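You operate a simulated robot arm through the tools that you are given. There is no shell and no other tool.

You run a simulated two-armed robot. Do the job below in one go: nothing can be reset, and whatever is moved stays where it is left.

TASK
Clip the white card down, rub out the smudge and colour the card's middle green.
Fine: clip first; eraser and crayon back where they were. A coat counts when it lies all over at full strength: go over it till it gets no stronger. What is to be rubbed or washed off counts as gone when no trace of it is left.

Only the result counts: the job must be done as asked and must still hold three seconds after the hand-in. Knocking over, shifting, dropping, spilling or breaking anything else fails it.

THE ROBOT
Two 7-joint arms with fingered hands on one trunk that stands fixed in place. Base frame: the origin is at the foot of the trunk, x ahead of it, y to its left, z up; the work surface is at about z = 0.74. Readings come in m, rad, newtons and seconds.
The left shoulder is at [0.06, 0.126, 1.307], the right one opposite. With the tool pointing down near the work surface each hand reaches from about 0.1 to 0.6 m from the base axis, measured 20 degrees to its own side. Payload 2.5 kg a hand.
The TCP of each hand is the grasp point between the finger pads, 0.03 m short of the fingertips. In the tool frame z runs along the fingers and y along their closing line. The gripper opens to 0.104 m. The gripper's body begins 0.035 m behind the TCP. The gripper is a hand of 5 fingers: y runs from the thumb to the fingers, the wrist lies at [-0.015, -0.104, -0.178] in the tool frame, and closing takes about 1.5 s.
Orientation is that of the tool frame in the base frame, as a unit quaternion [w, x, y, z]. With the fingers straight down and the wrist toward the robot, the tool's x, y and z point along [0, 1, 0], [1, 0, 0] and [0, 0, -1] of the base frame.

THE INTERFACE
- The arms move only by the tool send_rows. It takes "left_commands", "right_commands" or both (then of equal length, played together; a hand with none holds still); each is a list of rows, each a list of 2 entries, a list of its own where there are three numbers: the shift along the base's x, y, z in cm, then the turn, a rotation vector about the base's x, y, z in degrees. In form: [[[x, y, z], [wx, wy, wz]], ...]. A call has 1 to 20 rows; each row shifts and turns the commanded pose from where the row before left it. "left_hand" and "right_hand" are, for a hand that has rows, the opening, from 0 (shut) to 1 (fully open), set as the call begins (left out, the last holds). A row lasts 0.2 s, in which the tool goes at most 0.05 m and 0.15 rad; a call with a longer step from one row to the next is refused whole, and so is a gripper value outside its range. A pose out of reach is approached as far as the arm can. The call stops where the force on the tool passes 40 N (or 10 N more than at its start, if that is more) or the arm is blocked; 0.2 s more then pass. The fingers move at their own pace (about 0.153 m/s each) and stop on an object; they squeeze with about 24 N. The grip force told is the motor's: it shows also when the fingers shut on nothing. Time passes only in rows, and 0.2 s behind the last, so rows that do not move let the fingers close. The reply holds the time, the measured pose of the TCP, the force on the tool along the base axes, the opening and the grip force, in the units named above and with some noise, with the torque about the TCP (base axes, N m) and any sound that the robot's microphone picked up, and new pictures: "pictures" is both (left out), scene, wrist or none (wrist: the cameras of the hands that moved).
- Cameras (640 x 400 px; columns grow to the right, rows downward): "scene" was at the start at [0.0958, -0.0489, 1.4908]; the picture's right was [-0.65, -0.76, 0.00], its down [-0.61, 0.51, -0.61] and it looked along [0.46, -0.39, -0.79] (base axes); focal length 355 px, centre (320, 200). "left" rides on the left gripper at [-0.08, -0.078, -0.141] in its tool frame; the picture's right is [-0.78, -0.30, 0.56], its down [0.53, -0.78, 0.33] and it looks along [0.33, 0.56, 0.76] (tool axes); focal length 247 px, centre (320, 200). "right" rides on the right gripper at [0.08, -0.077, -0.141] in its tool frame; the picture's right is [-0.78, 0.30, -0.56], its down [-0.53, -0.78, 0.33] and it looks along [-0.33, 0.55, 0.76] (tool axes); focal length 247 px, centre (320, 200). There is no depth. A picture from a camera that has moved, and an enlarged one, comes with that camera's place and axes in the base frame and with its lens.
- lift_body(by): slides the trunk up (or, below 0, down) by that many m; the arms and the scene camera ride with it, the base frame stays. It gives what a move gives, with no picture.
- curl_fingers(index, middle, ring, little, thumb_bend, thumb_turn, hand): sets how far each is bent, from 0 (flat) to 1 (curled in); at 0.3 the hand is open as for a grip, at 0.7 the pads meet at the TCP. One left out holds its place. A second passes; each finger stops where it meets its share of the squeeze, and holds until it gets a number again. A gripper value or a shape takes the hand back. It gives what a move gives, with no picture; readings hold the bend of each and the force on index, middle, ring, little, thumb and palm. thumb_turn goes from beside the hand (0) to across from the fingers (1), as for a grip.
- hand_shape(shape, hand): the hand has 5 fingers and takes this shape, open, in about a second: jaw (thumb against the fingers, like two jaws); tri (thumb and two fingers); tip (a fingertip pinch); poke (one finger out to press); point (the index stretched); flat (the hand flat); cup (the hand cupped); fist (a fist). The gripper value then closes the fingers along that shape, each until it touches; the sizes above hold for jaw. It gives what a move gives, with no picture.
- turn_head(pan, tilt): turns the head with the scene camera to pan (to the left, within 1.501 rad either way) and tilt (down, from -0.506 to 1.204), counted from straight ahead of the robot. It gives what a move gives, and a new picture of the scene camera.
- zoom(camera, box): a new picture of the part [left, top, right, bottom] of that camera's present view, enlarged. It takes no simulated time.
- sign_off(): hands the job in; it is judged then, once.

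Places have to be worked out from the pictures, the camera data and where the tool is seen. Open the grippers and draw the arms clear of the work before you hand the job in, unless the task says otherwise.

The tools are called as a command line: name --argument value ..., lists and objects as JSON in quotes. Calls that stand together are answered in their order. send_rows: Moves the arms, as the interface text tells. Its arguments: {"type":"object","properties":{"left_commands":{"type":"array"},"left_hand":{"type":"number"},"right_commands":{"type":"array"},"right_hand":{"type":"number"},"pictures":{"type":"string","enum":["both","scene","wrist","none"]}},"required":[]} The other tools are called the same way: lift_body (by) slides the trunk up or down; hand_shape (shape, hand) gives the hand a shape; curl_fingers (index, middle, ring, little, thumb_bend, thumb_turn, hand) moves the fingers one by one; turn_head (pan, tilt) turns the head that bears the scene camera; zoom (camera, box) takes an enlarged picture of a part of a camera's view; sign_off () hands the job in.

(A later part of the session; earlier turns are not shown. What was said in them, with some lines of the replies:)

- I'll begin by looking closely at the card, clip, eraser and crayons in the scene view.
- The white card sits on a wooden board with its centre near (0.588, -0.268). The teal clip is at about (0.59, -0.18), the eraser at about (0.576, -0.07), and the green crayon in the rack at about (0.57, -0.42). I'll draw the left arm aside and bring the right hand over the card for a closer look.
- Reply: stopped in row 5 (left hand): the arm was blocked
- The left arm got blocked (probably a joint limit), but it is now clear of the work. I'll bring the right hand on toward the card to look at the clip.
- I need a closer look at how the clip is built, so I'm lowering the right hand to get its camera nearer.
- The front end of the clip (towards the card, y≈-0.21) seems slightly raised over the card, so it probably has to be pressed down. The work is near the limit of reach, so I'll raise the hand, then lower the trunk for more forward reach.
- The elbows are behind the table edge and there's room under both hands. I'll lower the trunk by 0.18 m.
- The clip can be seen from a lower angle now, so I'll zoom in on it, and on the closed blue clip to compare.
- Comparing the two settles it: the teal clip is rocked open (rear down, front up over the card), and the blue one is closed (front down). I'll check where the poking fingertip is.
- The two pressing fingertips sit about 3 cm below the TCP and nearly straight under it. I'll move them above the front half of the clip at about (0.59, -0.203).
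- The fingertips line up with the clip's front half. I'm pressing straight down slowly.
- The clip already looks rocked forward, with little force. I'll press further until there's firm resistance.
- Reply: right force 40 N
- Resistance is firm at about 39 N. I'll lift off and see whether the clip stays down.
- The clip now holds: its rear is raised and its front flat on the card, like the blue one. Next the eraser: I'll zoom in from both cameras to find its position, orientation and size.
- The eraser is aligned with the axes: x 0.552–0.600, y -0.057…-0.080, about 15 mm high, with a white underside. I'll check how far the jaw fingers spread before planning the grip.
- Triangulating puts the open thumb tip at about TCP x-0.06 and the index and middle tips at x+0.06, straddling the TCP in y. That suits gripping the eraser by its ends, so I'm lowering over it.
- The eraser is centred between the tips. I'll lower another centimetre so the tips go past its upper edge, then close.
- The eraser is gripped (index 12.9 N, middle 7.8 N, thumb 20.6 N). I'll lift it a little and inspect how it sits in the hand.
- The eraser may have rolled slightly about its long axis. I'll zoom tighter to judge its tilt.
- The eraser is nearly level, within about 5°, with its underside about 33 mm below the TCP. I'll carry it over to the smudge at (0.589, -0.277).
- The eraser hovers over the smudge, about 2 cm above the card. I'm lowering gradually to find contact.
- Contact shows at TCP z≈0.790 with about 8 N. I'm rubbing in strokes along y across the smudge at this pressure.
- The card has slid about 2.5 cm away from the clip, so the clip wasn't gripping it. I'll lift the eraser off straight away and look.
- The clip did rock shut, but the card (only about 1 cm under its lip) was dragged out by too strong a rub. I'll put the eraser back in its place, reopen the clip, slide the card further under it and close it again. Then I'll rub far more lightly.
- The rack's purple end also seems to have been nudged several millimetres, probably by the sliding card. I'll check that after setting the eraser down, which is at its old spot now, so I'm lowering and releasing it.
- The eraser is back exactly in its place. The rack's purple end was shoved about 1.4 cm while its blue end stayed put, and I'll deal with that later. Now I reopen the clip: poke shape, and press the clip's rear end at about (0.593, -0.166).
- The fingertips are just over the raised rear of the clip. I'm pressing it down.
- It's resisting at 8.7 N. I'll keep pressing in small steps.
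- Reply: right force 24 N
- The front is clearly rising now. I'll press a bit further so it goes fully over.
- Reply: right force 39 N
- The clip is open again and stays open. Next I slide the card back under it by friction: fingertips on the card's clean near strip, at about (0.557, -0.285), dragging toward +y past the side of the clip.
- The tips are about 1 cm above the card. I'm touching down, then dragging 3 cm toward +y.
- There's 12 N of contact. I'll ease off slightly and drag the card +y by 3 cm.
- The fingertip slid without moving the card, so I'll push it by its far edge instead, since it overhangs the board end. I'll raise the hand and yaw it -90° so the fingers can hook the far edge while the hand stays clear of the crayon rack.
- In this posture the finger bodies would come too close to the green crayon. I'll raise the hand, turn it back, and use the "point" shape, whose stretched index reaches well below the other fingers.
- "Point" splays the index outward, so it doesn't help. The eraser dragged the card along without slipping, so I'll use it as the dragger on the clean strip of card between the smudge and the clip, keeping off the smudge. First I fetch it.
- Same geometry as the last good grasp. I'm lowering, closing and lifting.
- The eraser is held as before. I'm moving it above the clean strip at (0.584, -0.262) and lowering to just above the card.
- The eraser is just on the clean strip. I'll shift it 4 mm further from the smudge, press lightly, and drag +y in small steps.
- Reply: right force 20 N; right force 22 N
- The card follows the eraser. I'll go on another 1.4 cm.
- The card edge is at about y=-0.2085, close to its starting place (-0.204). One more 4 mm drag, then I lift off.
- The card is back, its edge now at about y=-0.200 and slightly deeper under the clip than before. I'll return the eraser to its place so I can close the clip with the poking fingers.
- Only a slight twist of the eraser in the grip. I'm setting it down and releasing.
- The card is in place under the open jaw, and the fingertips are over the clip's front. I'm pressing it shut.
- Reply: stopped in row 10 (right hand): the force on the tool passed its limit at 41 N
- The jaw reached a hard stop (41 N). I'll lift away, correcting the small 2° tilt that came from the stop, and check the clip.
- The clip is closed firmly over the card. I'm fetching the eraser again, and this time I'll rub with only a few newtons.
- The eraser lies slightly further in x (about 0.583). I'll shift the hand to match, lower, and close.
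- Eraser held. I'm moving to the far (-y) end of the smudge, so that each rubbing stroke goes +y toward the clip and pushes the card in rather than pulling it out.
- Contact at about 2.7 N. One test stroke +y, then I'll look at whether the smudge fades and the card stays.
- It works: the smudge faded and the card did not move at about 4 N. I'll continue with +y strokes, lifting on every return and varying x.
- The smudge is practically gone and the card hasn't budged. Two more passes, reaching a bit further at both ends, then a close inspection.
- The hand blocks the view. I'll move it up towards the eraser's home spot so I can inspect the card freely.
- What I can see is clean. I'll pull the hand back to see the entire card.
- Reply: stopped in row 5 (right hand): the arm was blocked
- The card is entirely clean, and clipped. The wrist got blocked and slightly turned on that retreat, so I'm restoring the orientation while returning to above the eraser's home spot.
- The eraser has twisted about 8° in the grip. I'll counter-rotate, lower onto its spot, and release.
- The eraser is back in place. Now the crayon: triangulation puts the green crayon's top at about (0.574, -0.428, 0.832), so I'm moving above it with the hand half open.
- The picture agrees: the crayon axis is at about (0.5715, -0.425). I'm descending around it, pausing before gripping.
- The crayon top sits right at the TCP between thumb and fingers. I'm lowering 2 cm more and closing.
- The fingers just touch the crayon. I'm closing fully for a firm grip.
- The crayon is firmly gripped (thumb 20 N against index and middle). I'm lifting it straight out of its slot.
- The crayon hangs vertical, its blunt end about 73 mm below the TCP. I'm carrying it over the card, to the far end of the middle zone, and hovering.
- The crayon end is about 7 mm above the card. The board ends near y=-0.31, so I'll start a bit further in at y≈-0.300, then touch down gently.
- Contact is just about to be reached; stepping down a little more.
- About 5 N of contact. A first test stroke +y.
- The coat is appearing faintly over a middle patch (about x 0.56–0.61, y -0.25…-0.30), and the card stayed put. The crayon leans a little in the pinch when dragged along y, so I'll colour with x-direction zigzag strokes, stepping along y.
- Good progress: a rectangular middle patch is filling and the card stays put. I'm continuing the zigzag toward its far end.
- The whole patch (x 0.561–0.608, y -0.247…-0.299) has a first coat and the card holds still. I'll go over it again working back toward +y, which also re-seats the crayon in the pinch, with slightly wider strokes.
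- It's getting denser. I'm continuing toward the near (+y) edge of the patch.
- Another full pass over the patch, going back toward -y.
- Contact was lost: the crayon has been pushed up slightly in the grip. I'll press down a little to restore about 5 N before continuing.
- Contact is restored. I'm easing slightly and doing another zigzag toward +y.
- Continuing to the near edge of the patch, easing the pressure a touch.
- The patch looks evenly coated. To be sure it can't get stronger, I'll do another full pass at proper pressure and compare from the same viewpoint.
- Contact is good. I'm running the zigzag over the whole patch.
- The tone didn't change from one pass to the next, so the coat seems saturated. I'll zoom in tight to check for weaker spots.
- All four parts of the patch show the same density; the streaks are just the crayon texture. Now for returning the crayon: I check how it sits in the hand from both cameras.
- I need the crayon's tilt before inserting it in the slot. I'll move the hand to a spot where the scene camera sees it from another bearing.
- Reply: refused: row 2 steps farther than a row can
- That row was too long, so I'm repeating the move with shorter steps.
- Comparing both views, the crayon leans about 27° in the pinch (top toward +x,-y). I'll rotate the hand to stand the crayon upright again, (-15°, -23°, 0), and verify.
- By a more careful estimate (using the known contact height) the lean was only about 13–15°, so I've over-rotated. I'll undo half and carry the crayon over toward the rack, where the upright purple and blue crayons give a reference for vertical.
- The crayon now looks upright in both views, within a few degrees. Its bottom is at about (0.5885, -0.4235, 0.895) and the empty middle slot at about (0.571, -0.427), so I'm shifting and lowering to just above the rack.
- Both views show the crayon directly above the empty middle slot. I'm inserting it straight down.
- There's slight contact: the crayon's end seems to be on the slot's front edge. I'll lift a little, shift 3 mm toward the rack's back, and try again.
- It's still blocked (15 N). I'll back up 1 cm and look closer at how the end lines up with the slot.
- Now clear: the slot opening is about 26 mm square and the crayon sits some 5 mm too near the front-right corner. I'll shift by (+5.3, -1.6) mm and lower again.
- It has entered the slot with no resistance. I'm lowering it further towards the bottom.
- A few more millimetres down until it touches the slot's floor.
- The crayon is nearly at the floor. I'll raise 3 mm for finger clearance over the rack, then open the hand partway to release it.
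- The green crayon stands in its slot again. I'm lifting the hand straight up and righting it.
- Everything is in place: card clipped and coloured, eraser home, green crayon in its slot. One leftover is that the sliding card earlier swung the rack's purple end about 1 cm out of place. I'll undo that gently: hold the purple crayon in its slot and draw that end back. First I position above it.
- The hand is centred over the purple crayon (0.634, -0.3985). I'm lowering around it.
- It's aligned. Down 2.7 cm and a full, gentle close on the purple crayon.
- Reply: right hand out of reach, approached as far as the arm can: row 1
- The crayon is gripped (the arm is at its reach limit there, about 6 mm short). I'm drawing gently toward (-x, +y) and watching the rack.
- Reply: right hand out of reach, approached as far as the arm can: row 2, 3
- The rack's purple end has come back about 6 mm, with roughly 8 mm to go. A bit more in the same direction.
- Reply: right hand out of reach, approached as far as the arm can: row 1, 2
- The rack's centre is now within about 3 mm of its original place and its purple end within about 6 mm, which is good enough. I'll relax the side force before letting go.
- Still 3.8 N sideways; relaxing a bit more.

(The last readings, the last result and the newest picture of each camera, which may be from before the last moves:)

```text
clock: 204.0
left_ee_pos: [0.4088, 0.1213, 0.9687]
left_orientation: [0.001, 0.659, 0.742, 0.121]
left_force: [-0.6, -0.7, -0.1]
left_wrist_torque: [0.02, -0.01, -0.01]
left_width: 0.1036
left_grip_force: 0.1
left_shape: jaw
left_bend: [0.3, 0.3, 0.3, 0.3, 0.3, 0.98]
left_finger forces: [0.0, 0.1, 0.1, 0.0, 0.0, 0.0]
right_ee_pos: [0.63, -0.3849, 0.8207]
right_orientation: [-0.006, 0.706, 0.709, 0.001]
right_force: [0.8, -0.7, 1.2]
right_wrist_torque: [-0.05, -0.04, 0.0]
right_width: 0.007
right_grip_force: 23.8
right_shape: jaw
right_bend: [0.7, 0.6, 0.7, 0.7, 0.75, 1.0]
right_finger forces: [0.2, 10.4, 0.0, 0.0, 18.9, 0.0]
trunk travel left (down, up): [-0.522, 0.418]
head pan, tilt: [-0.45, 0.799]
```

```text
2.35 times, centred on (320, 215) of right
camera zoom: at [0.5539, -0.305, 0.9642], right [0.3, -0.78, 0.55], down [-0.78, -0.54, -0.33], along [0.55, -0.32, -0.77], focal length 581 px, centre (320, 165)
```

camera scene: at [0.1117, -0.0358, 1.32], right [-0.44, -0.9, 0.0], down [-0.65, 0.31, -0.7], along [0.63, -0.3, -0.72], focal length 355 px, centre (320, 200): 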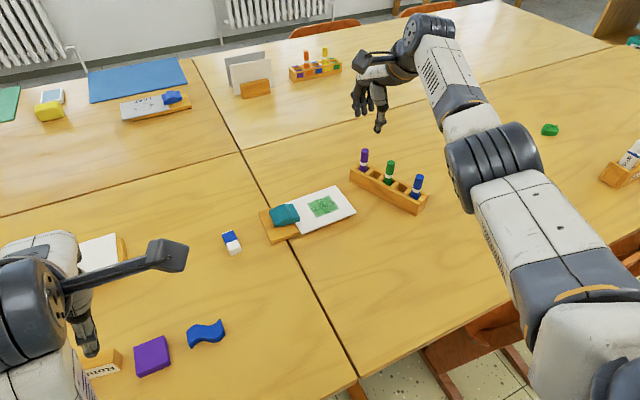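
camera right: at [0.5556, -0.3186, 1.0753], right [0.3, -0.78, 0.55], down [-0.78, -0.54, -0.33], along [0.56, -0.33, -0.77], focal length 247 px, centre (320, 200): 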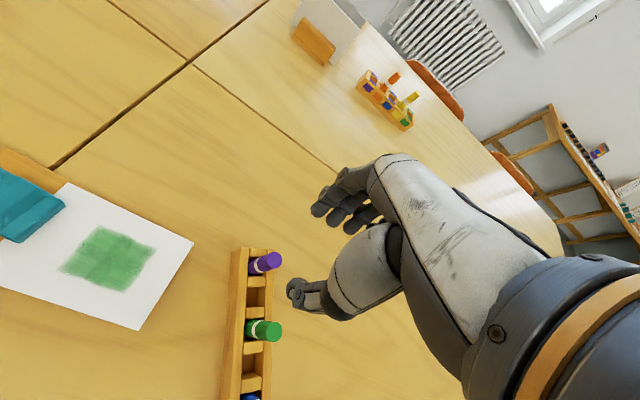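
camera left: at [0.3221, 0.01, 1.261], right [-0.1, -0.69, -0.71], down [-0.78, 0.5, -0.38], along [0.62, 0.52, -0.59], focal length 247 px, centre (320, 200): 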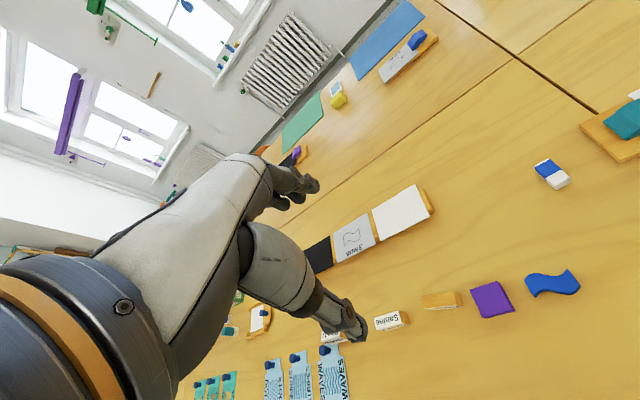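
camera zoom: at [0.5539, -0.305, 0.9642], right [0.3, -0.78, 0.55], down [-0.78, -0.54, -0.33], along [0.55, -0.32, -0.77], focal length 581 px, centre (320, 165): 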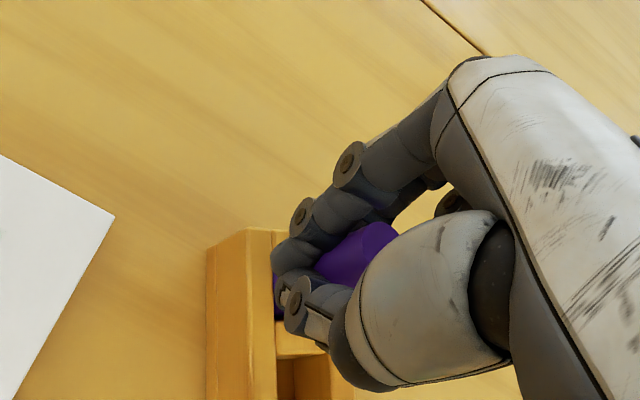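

The side force is gone. I'm releasing the purple crayon and lifting straight up.

send_rows --right_commands '[[[0, 0, 0], [0, 0, 0]], [[0, 0, 0], [0, 0, 0]], [[0, 0, 0], [0, 0, 0]], [[0, 0, 0], [0, 0, 0]], [[0, 0, 1], [0, 0, 0]], [[0, 0, 2], [0, 0, 0]], [[0, 0, 3], [0, 0, 0]], [[0, 0, 4], [0, 0, 0]], [[-2, 0, 2], [0, 0, 0]], [[-4, 1, 0], [0, 0, 0]], [[-4, 1, 0], [0, 0, 0]], [[0, 0, 0], [0, 0, 0]]]' --right_hand 0.5

zoom --camera "scene" --box '[340, 130, 440, 220]'

```text
clock: 206.6
left_ee_pos: [0.4076, 0.1211, 0.9691]
left_orientation: [0.0, 0.659, 0.742, 0.119]
left_force: [0.2, -0.1, 0.5]
left_wrist_torque: [0.04, 0.01, 0.01]
left_width: 0.1039
left_grip_force: 0.1
left_shape: jaw
left_bend: [0.3, 0.3, 0.3, 0.3, 0.3, 0.98]
left_finger forces: [0.1, 0.1, 0.0, 0.1, 0.0, 0.1]
right_ee_pos: [0.6352, -0.4104, 0.939]
right_orientation: [-0.005, 0.705, 0.709, 0.001]
right_force: [-0.2, 0.1, -0.6]
right_wrist_torque: [0.03, 0.03, -0.03]
right_width: 0.0519
right_grip_force: 0.2
right_shape: jaw
right_bend: [0.74, 0.45, 0.41, 0.41, 0.7, 1.0]
right_finger forces: [0.0, 0.0, 0.1, 0.1, 0.0, 0.0]
right hand out of reach, approached as far as the arm can: row 6, 7, 8, 9, 10, 11
trunk travel left (down, up): [-0.522, 0.418]
head pan, tilt: [-0.45, 0.799]
camera scene: at [0.1116, -0.0358, 1.32], right [-0.44, -0.9, 0.0], down [-0.65, 0.31, -0.7], along [0.63, -0.3, -0.72], focal length 355 px, centre (320, 200)
camera right: at [0.5581, -0.3315, 1.0816], right [0.3, -0.78, 0.55], down [-0.78, -0.54, -0.33], along [0.55, -0.32, -0.77], focal length 247 px, centre (320, 200)
```

scene: 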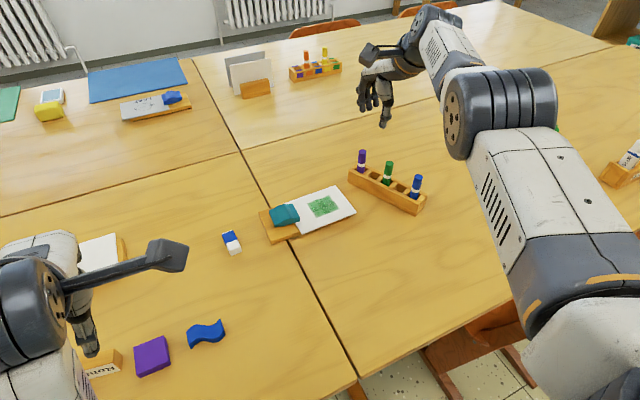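
right: 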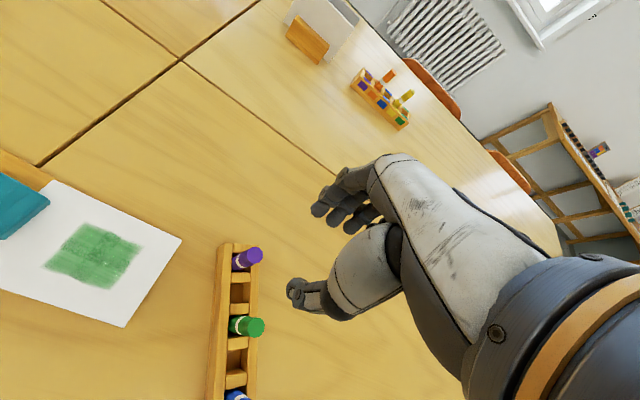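

```text
4.44 times, centred on (390, 175) of scene
camera zoom: at [0.1116, -0.0358, 1.32], right [-0.44, -0.9, 0.0], down [-0.65, 0.31, -0.7], along [0.63, -0.3, -0.72], focal length 1579 px, centre (9, 311)
```

zoom: 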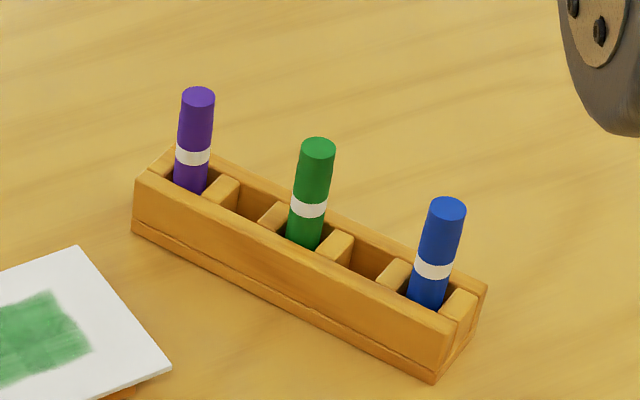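

All three crayons stand upright and the rack is back within a few millimetres. The arm reports reach trouble in this stretched posture, so I'll try retreating in smaller steps.

send_rows --right_commands '[[[-1, 0, 1], [0, 0, 0]], [[-1, 0, 1], [0, 0, 0]], [[0, 0, 0], [0, 0, 0]]]' --pictures "none"

```text
clock: 207.4
left_ee_pos: [0.4088, 0.1206, 0.9688]
left_orientation: [0.0, 0.66, 0.742, 0.12]
left_force: [0.5, -0.5, 0.0]
left_wrist_torque: [0.01, 0.0, 0.0]
left_width: 0.1037
left_grip_force: 0.1
left_shape: jaw
left_bend: [0.3, 0.3, 0.3, 0.3, 0.3, 0.98]
left_finger forces: [0.1, 0.0, 0.0, 0.0, 0.0, 0.0]
right_ee_pos: [0.6307, -0.418, 0.9585]
right_orientation: [-0.005, 0.705, 0.709, 0.001]
right_force: [0.1, 0.2, 0.0]
right_wrist_torque: [0.02, -0.01, 0.01]
right_width: 0.0517
right_grip_force: 0.1
right_shape: jaw
right_bend: [0.74, 0.45, 0.41, 0.41, 0.7, 1.0]
right_finger forces: [0.0, 0.1, 0.0, 0.0, 0.1, 0.0]
right hand out of reach, approached as far as the arm can: row 1, 2
trunk travel left (down, up): [-0.522, 0.418]
head pan, tilt: [-0.45, 0.799]
```

The arm creeps along its reach boundary. I'll wait a few rows with no motion to see where the commanded pose settles.

send_rows --right_commands '[[[0, 0, 0], [0, 0, 0]], [[0, 0, 0], [0, 0, 0]], [[0, 0, 0], [0, 0, 0]], [[-0.5, 0.5, 0], [0, 0, 0]], [[-0.5, 0.5, 0], [0, 0, 0]]]'

```text
clock: 208.6
left_ee_pos: [0.4095, 0.1211, 0.9682]
left_orientation: [0.0, 0.66, 0.742, 0.12]
left_force: [0.0, 0.3, -0.5]
left_wrist_torque: [-0.01, -0.01, 0.01]
left_width: 0.1034
left_grip_force: 0.0
left_shape: jaw
left_bend: [0.3, 0.3, 0.3, 0.3, 0.3, 0.98]
left_finger forces: [0.0, 0.1, 0.0, 0.1, 0.0, 0.0]
right_ee_pos: [0.6314, -0.4182, 0.959]
right_orientation: [-0.005, 0.705, 0.709, 0.001]
right_force: [-0.2, 0.2, 0.0]
right_wrist_torque: [0.01, 0.03, 0.02]
right_width: 0.0517
right_grip_force: 0.0
right_shape: jaw
right_bend: [0.74, 0.45, 0.41, 0.41, 0.7, 1.0]
right_finger forces: [0.0, 0.0, 0.0, 0.0, 0.1, 0.0]
right hand out of reach, approached as far as the arm can: row 4, 5
trunk travel left (down, up): [-0.522, 0.418]
head pan, tilt: [-0.45, 0.799]
camera scene: at [0.1116, -0.0358, 1.32], right [-0.44, -0.9, 0.0], down [-0.65, 0.31, -0.7], along [0.63, -0.3, -0.72], focal length 355 px, centre (320, 200)
camera right: at [0.5537, -0.3397, 1.102], right [0.3, -0.78, 0.55], down [-0.78, -0.54, -0.33], along [0.55, -0.32, -0.77], focal length 247 px, centre (320, 200)
```

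scene: 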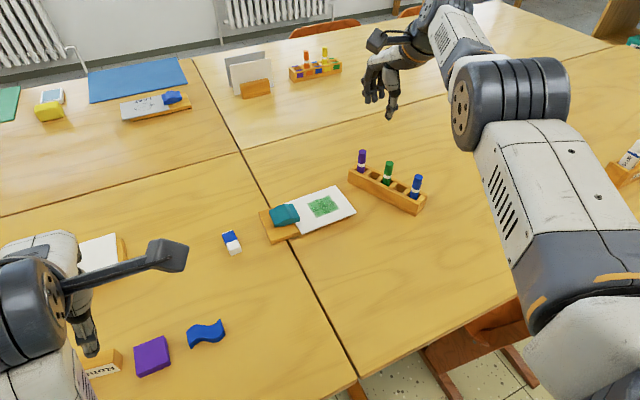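
right: 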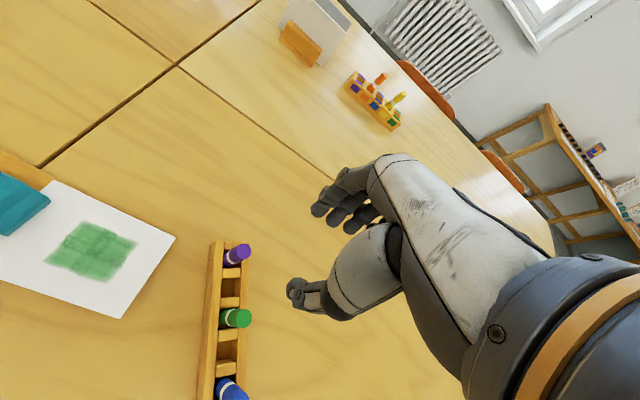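

The elbow has ended up high, so the wrist is probably at its limit while holding the tool vertical. I'll tilt the tool a little while moving up and back.

send_rows --right_commands '[[[-1, 0, 1], [0, -5, 0]], [[-1, 0, 1], [0, -5, 0]], [[-1, 0, 1], [0, -5, 0]], [[-1, 0, 1], [0, -5, 0]]]' --pictures "scene"

```text
clock: 209.6
left_ee_pos: [0.4088, 0.1211, 0.9694]
left_orientation: [0.0, 0.659, 0.742, 0.119]
left_force: [0.7, -0.1, 0.0]
left_wrist_torque: [-0.03, -0.01, 0.02]
left_width: 0.1039
left_grip_force: 0.0
left_shape: jaw
left_bend: [0.3, 0.3, 0.3, 0.3, 0.3, 0.98]
left_finger forces: [0.0, 0.0, 0.0, 0.0, 0.0, 0.0]
right_ee_pos: [0.6597, -0.4628, 1.0017]
right_orientation: [0.119, 0.694, 0.699, 0.124]
right_force: [0.6, 0.4, 0.2]
right_wrist_torque: [0.0, -0.02, -0.01]
right_width: 0.0515
right_grip_force: 0.1
right_shape: jaw
right_bend: [0.74, 0.45, 0.41, 0.41, 0.7, 1.0]
right_finger forces: [0.0, 0.0, 0.0, 0.0, 0.0, 0.0]
right hand out of reach, approached as far as the arm can: row 1, 2, 3, 4
trunk travel left (down, up): [-0.522, 0.418]
head pan, tilt: [-0.45, 0.799]
camera scene: at [0.1116, -0.0359, 1.32], right [-0.44, -0.9, 0.0], down [-0.65, 0.31, -0.7], along [0.63, -0.3, -0.72], focal length 355 px, centre (320, 200)
```

scene: 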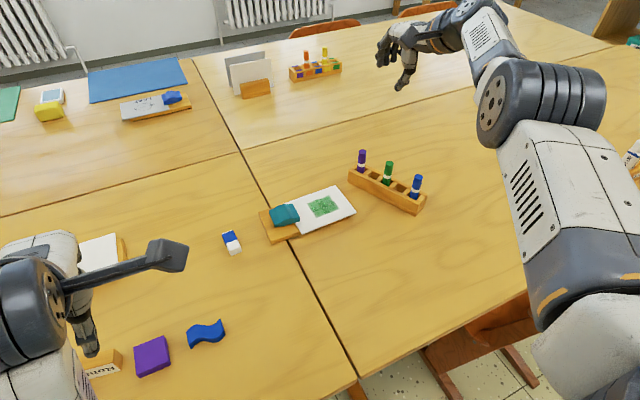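

Wrong direction: that pushed the hand outward. It's high above everything, so I can safely tilt the other way while retreating.

send_rows --right_commands '[[[-1, 0.5, 1], [0, 6, 0]], [[-1, 0.5, 1], [0, 6, 0]], [[-1, 0.5, 1], [0, 6, 0]], [[-1, 0.5, 1], [0, 6, 0]], [[-1, 0.5, 0], [0, 6, 0]], [[-1, 0.5, 0], [0, 6, 0]], [[-1, 0.5, 0], [0, 6, 0]]]' --pictures "scene"

```text
clock: 211.2
left_ee_pos: [0.4103, 0.1216, 0.9697]
left_orientation: [0.001, 0.66, 0.742, 0.119]
left_force: [0.1, 0.4, -0.5]
left_wrist_torque: [0.02, 0.02, 0.0]
left_width: 0.1037
left_grip_force: 0.1
left_shape: jaw
left_bend: [0.3, 0.3, 0.3, 0.3, 0.3, 0.98]
left_finger forces: [0.1, 0.0, 0.0, 0.1, 0.0, 0.0]
right_ee_pos: [0.551, -0.4066, 1.0338]
right_orientation: [-0.14, 0.693, 0.694, -0.133]
right_force: [-0.6, 0.7, 0.0]
right_wrist_torque: [-0.03, 0.0, -0.04]
right_width: 0.0518
right_grip_force: 0.0
right_shape: jaw
right_bend: [0.74, 0.45, 0.41, 0.41, 0.7, 1.0]
right_finger forces: [0.0, 0.0, 0.0, 0.0, 0.1, 0.0]
right hand out of reach, approached as far as the arm can: row 2, 3, 4, 5, 6, 7
trunk travel left (down, up): [-0.522, 0.418]
head pan, tilt: [-0.45, 0.799]
camera scene: at [0.1115, -0.0357, 1.32], right [-0.44, -0.9, 0.0], down [-0.65, 0.31, -0.7], along [0.63, -0.3, -0.72], focal length 355 px, centre (320, 200)
```

scene: 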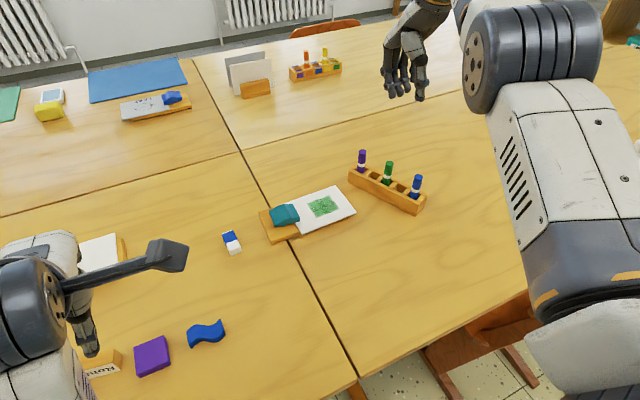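

That works: the hand is retreating. I'll continue back and up, clear of the work.

send_rows --right_commands '[[[-1.5, -0.5, 1], [0, 5, 0]], [[-1.5, -0.5, 1], [0, 5, 0]], [[-1.5, -0.5, 1], [0, 5, 0]], [[-1.5, -0.5, 1], [0, 5, 0]], [[-1.5, -0.5, 0], [0, 4, 0]], [[-1.5, -0.5, 0], [0, 4, 0]], [[0, 0, 0], [0, 0, 0]]]' --right_hand 1 --pictures "scene"

```text
clock: 212.8
left_ee_pos: [0.4098, 0.122, 0.9694]
left_orientation: [0.0, 0.659, 0.742, 0.12]
left_force: [-0.7, 0.0, -0.2]
left_wrist_torque: [-0.01, -0.01, -0.01]
left_width: 0.104
left_grip_force: 0.2
left_shape: jaw
left_bend: [0.3, 0.3, 0.3, 0.3, 0.3, 0.98]
left_finger forces: [0.0, 0.0, 0.1, 0.0, 0.0, 0.1]
right_ee_pos: [0.4495, -0.4268, 1.0778]
right_orientation: [-0.265, 0.654, 0.653, -0.277]
right_force: [-0.1, -0.2, 0.0]
right_wrist_torque: [0.02, 0.01, 0.01]
right_width: 0.1035
right_grip_force: 0.1
right_shape: jaw
right_bend: [0.3, 0.3, 0.3, 0.3, 0.3, 0.98]
right_finger forces: [0.0, 0.1, 0.1, 0.0, 0.1, 0.0]
right hand out of reach, approached as far as the arm can: row 1, 2, 3, 4, 6
trunk travel left (down, up): [-0.522, 0.418]
head pan, tilt: [-0.45, 0.799]
camera scene: at [0.1116, -0.0358, 1.32], right [-0.44, -0.9, 0.0], down [-0.65, 0.31, -0.7], along [0.63, -0.3, -0.72], focal length 355 px, centre (320, 200)
```

scene: 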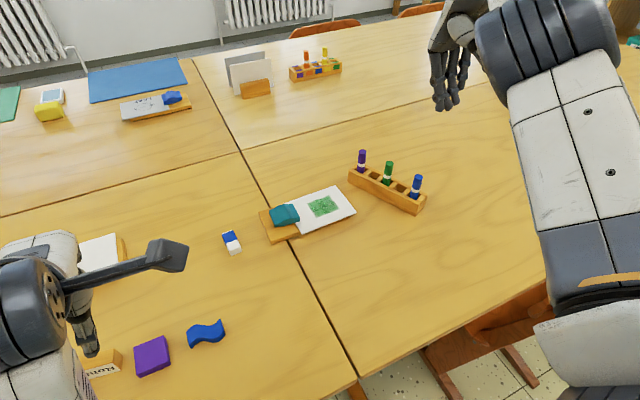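

Both hands are open and clear. A final close check of the card, clip, eraser and rack.

zoom --camera "scene" --box '[210, 170, 370, 265]'

zoom --camera "scene" --box '[305, 188, 345, 220]'

zoom --camera "scene" --box '[340, 130, 440, 220]'

```text
4.00 times, centred on (290, 218) of scene
camera zoom: at [0.1116, -0.0358, 1.32], right [-0.44, -0.9, 0.0], down [-0.65, 0.31, -0.7], along [0.63, -0.3, -0.72], focal length 1421 px, centre (440, 130)
```

zoom: 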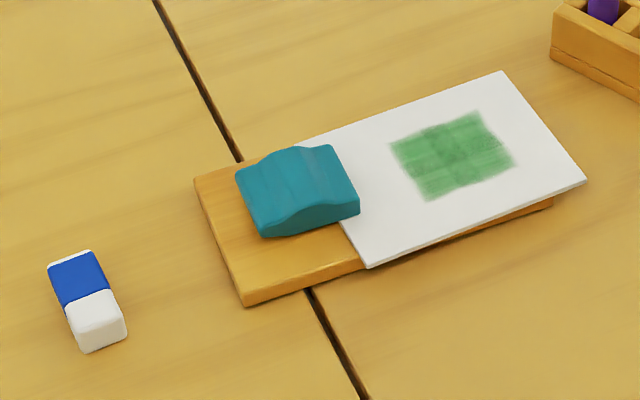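

```text
12.50 times, centred on (325, 204) of scene
camera zoom: at [0.1116, -0.0358, 1.32], right [-0.44, -0.9, 0.0], down [-0.65, 0.31, -0.7], along [0.63, -0.3, -0.72], focal length 4440 px, centre (258, 150)
```

zoom: 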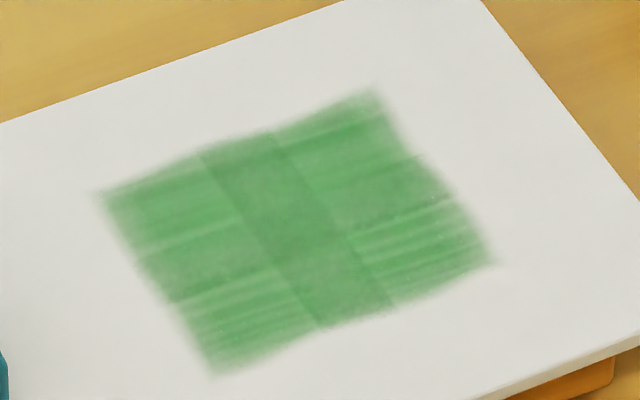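

```text
4.44 times, centred on (390, 175) of scene
camera zoom: at [0.1116, -0.0358, 1.32], right [-0.44, -0.9, 0.0], down [-0.65, 0.31, -0.7], along [0.63, -0.3, -0.72], focal length 1579 px, centre (9, 311)
```

zoom: 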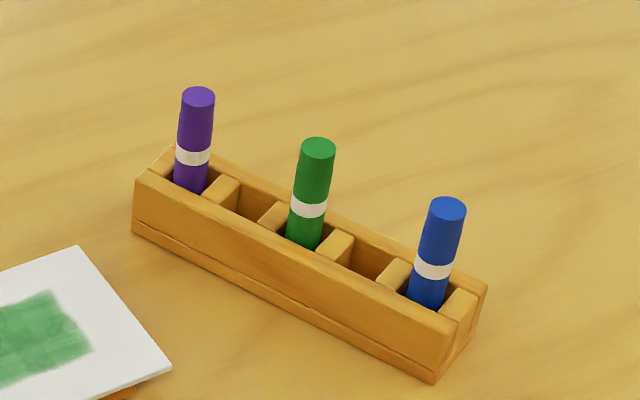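

The clip holds the card and the smudge is gone. The middle is evenly green, the eraser and green crayon are home, and the other crayons stand in the rack, so I'm handing in.

sign_off

```text
The job is handed in.
```

The card is clipped down, the smudge is rubbed out, and the card's middle is coloured green. I've handed the job in; the judgement hasn't come back to me.

- **Clip:** The first time I rubbed, I pressed too hard and the card slid out from under the closed clip. I reopened the clip, slid the card back under it and closed it again. After that the card stayed put through the rest of the work.
- **Smudge:** I rubbed it out with light strokes. The close-up pictures show no trace left.
- **Green coat:** It covers a patch about 5 cm square in the middle of the card. The last full pass made it no stronger, so I take it to be at full strength.
- **Eraser and crayon:** The eraser is back at its spot, to within a few millimetres, and the green crayon is back in the same slot of the rack.
- **Rack:** When the card slid out, it pushed the purple end of the crayon rack about 1 cm to 1.5 cm aside. I drew it back. I estimate each crayon is within about 4 mm of where it started and the rack's purple corner within about 6 to 9 mm. All three crayons are standing upright.

The right hand is open and drawn back. The left hand was blocked early on; I left it open and raised off to the side.
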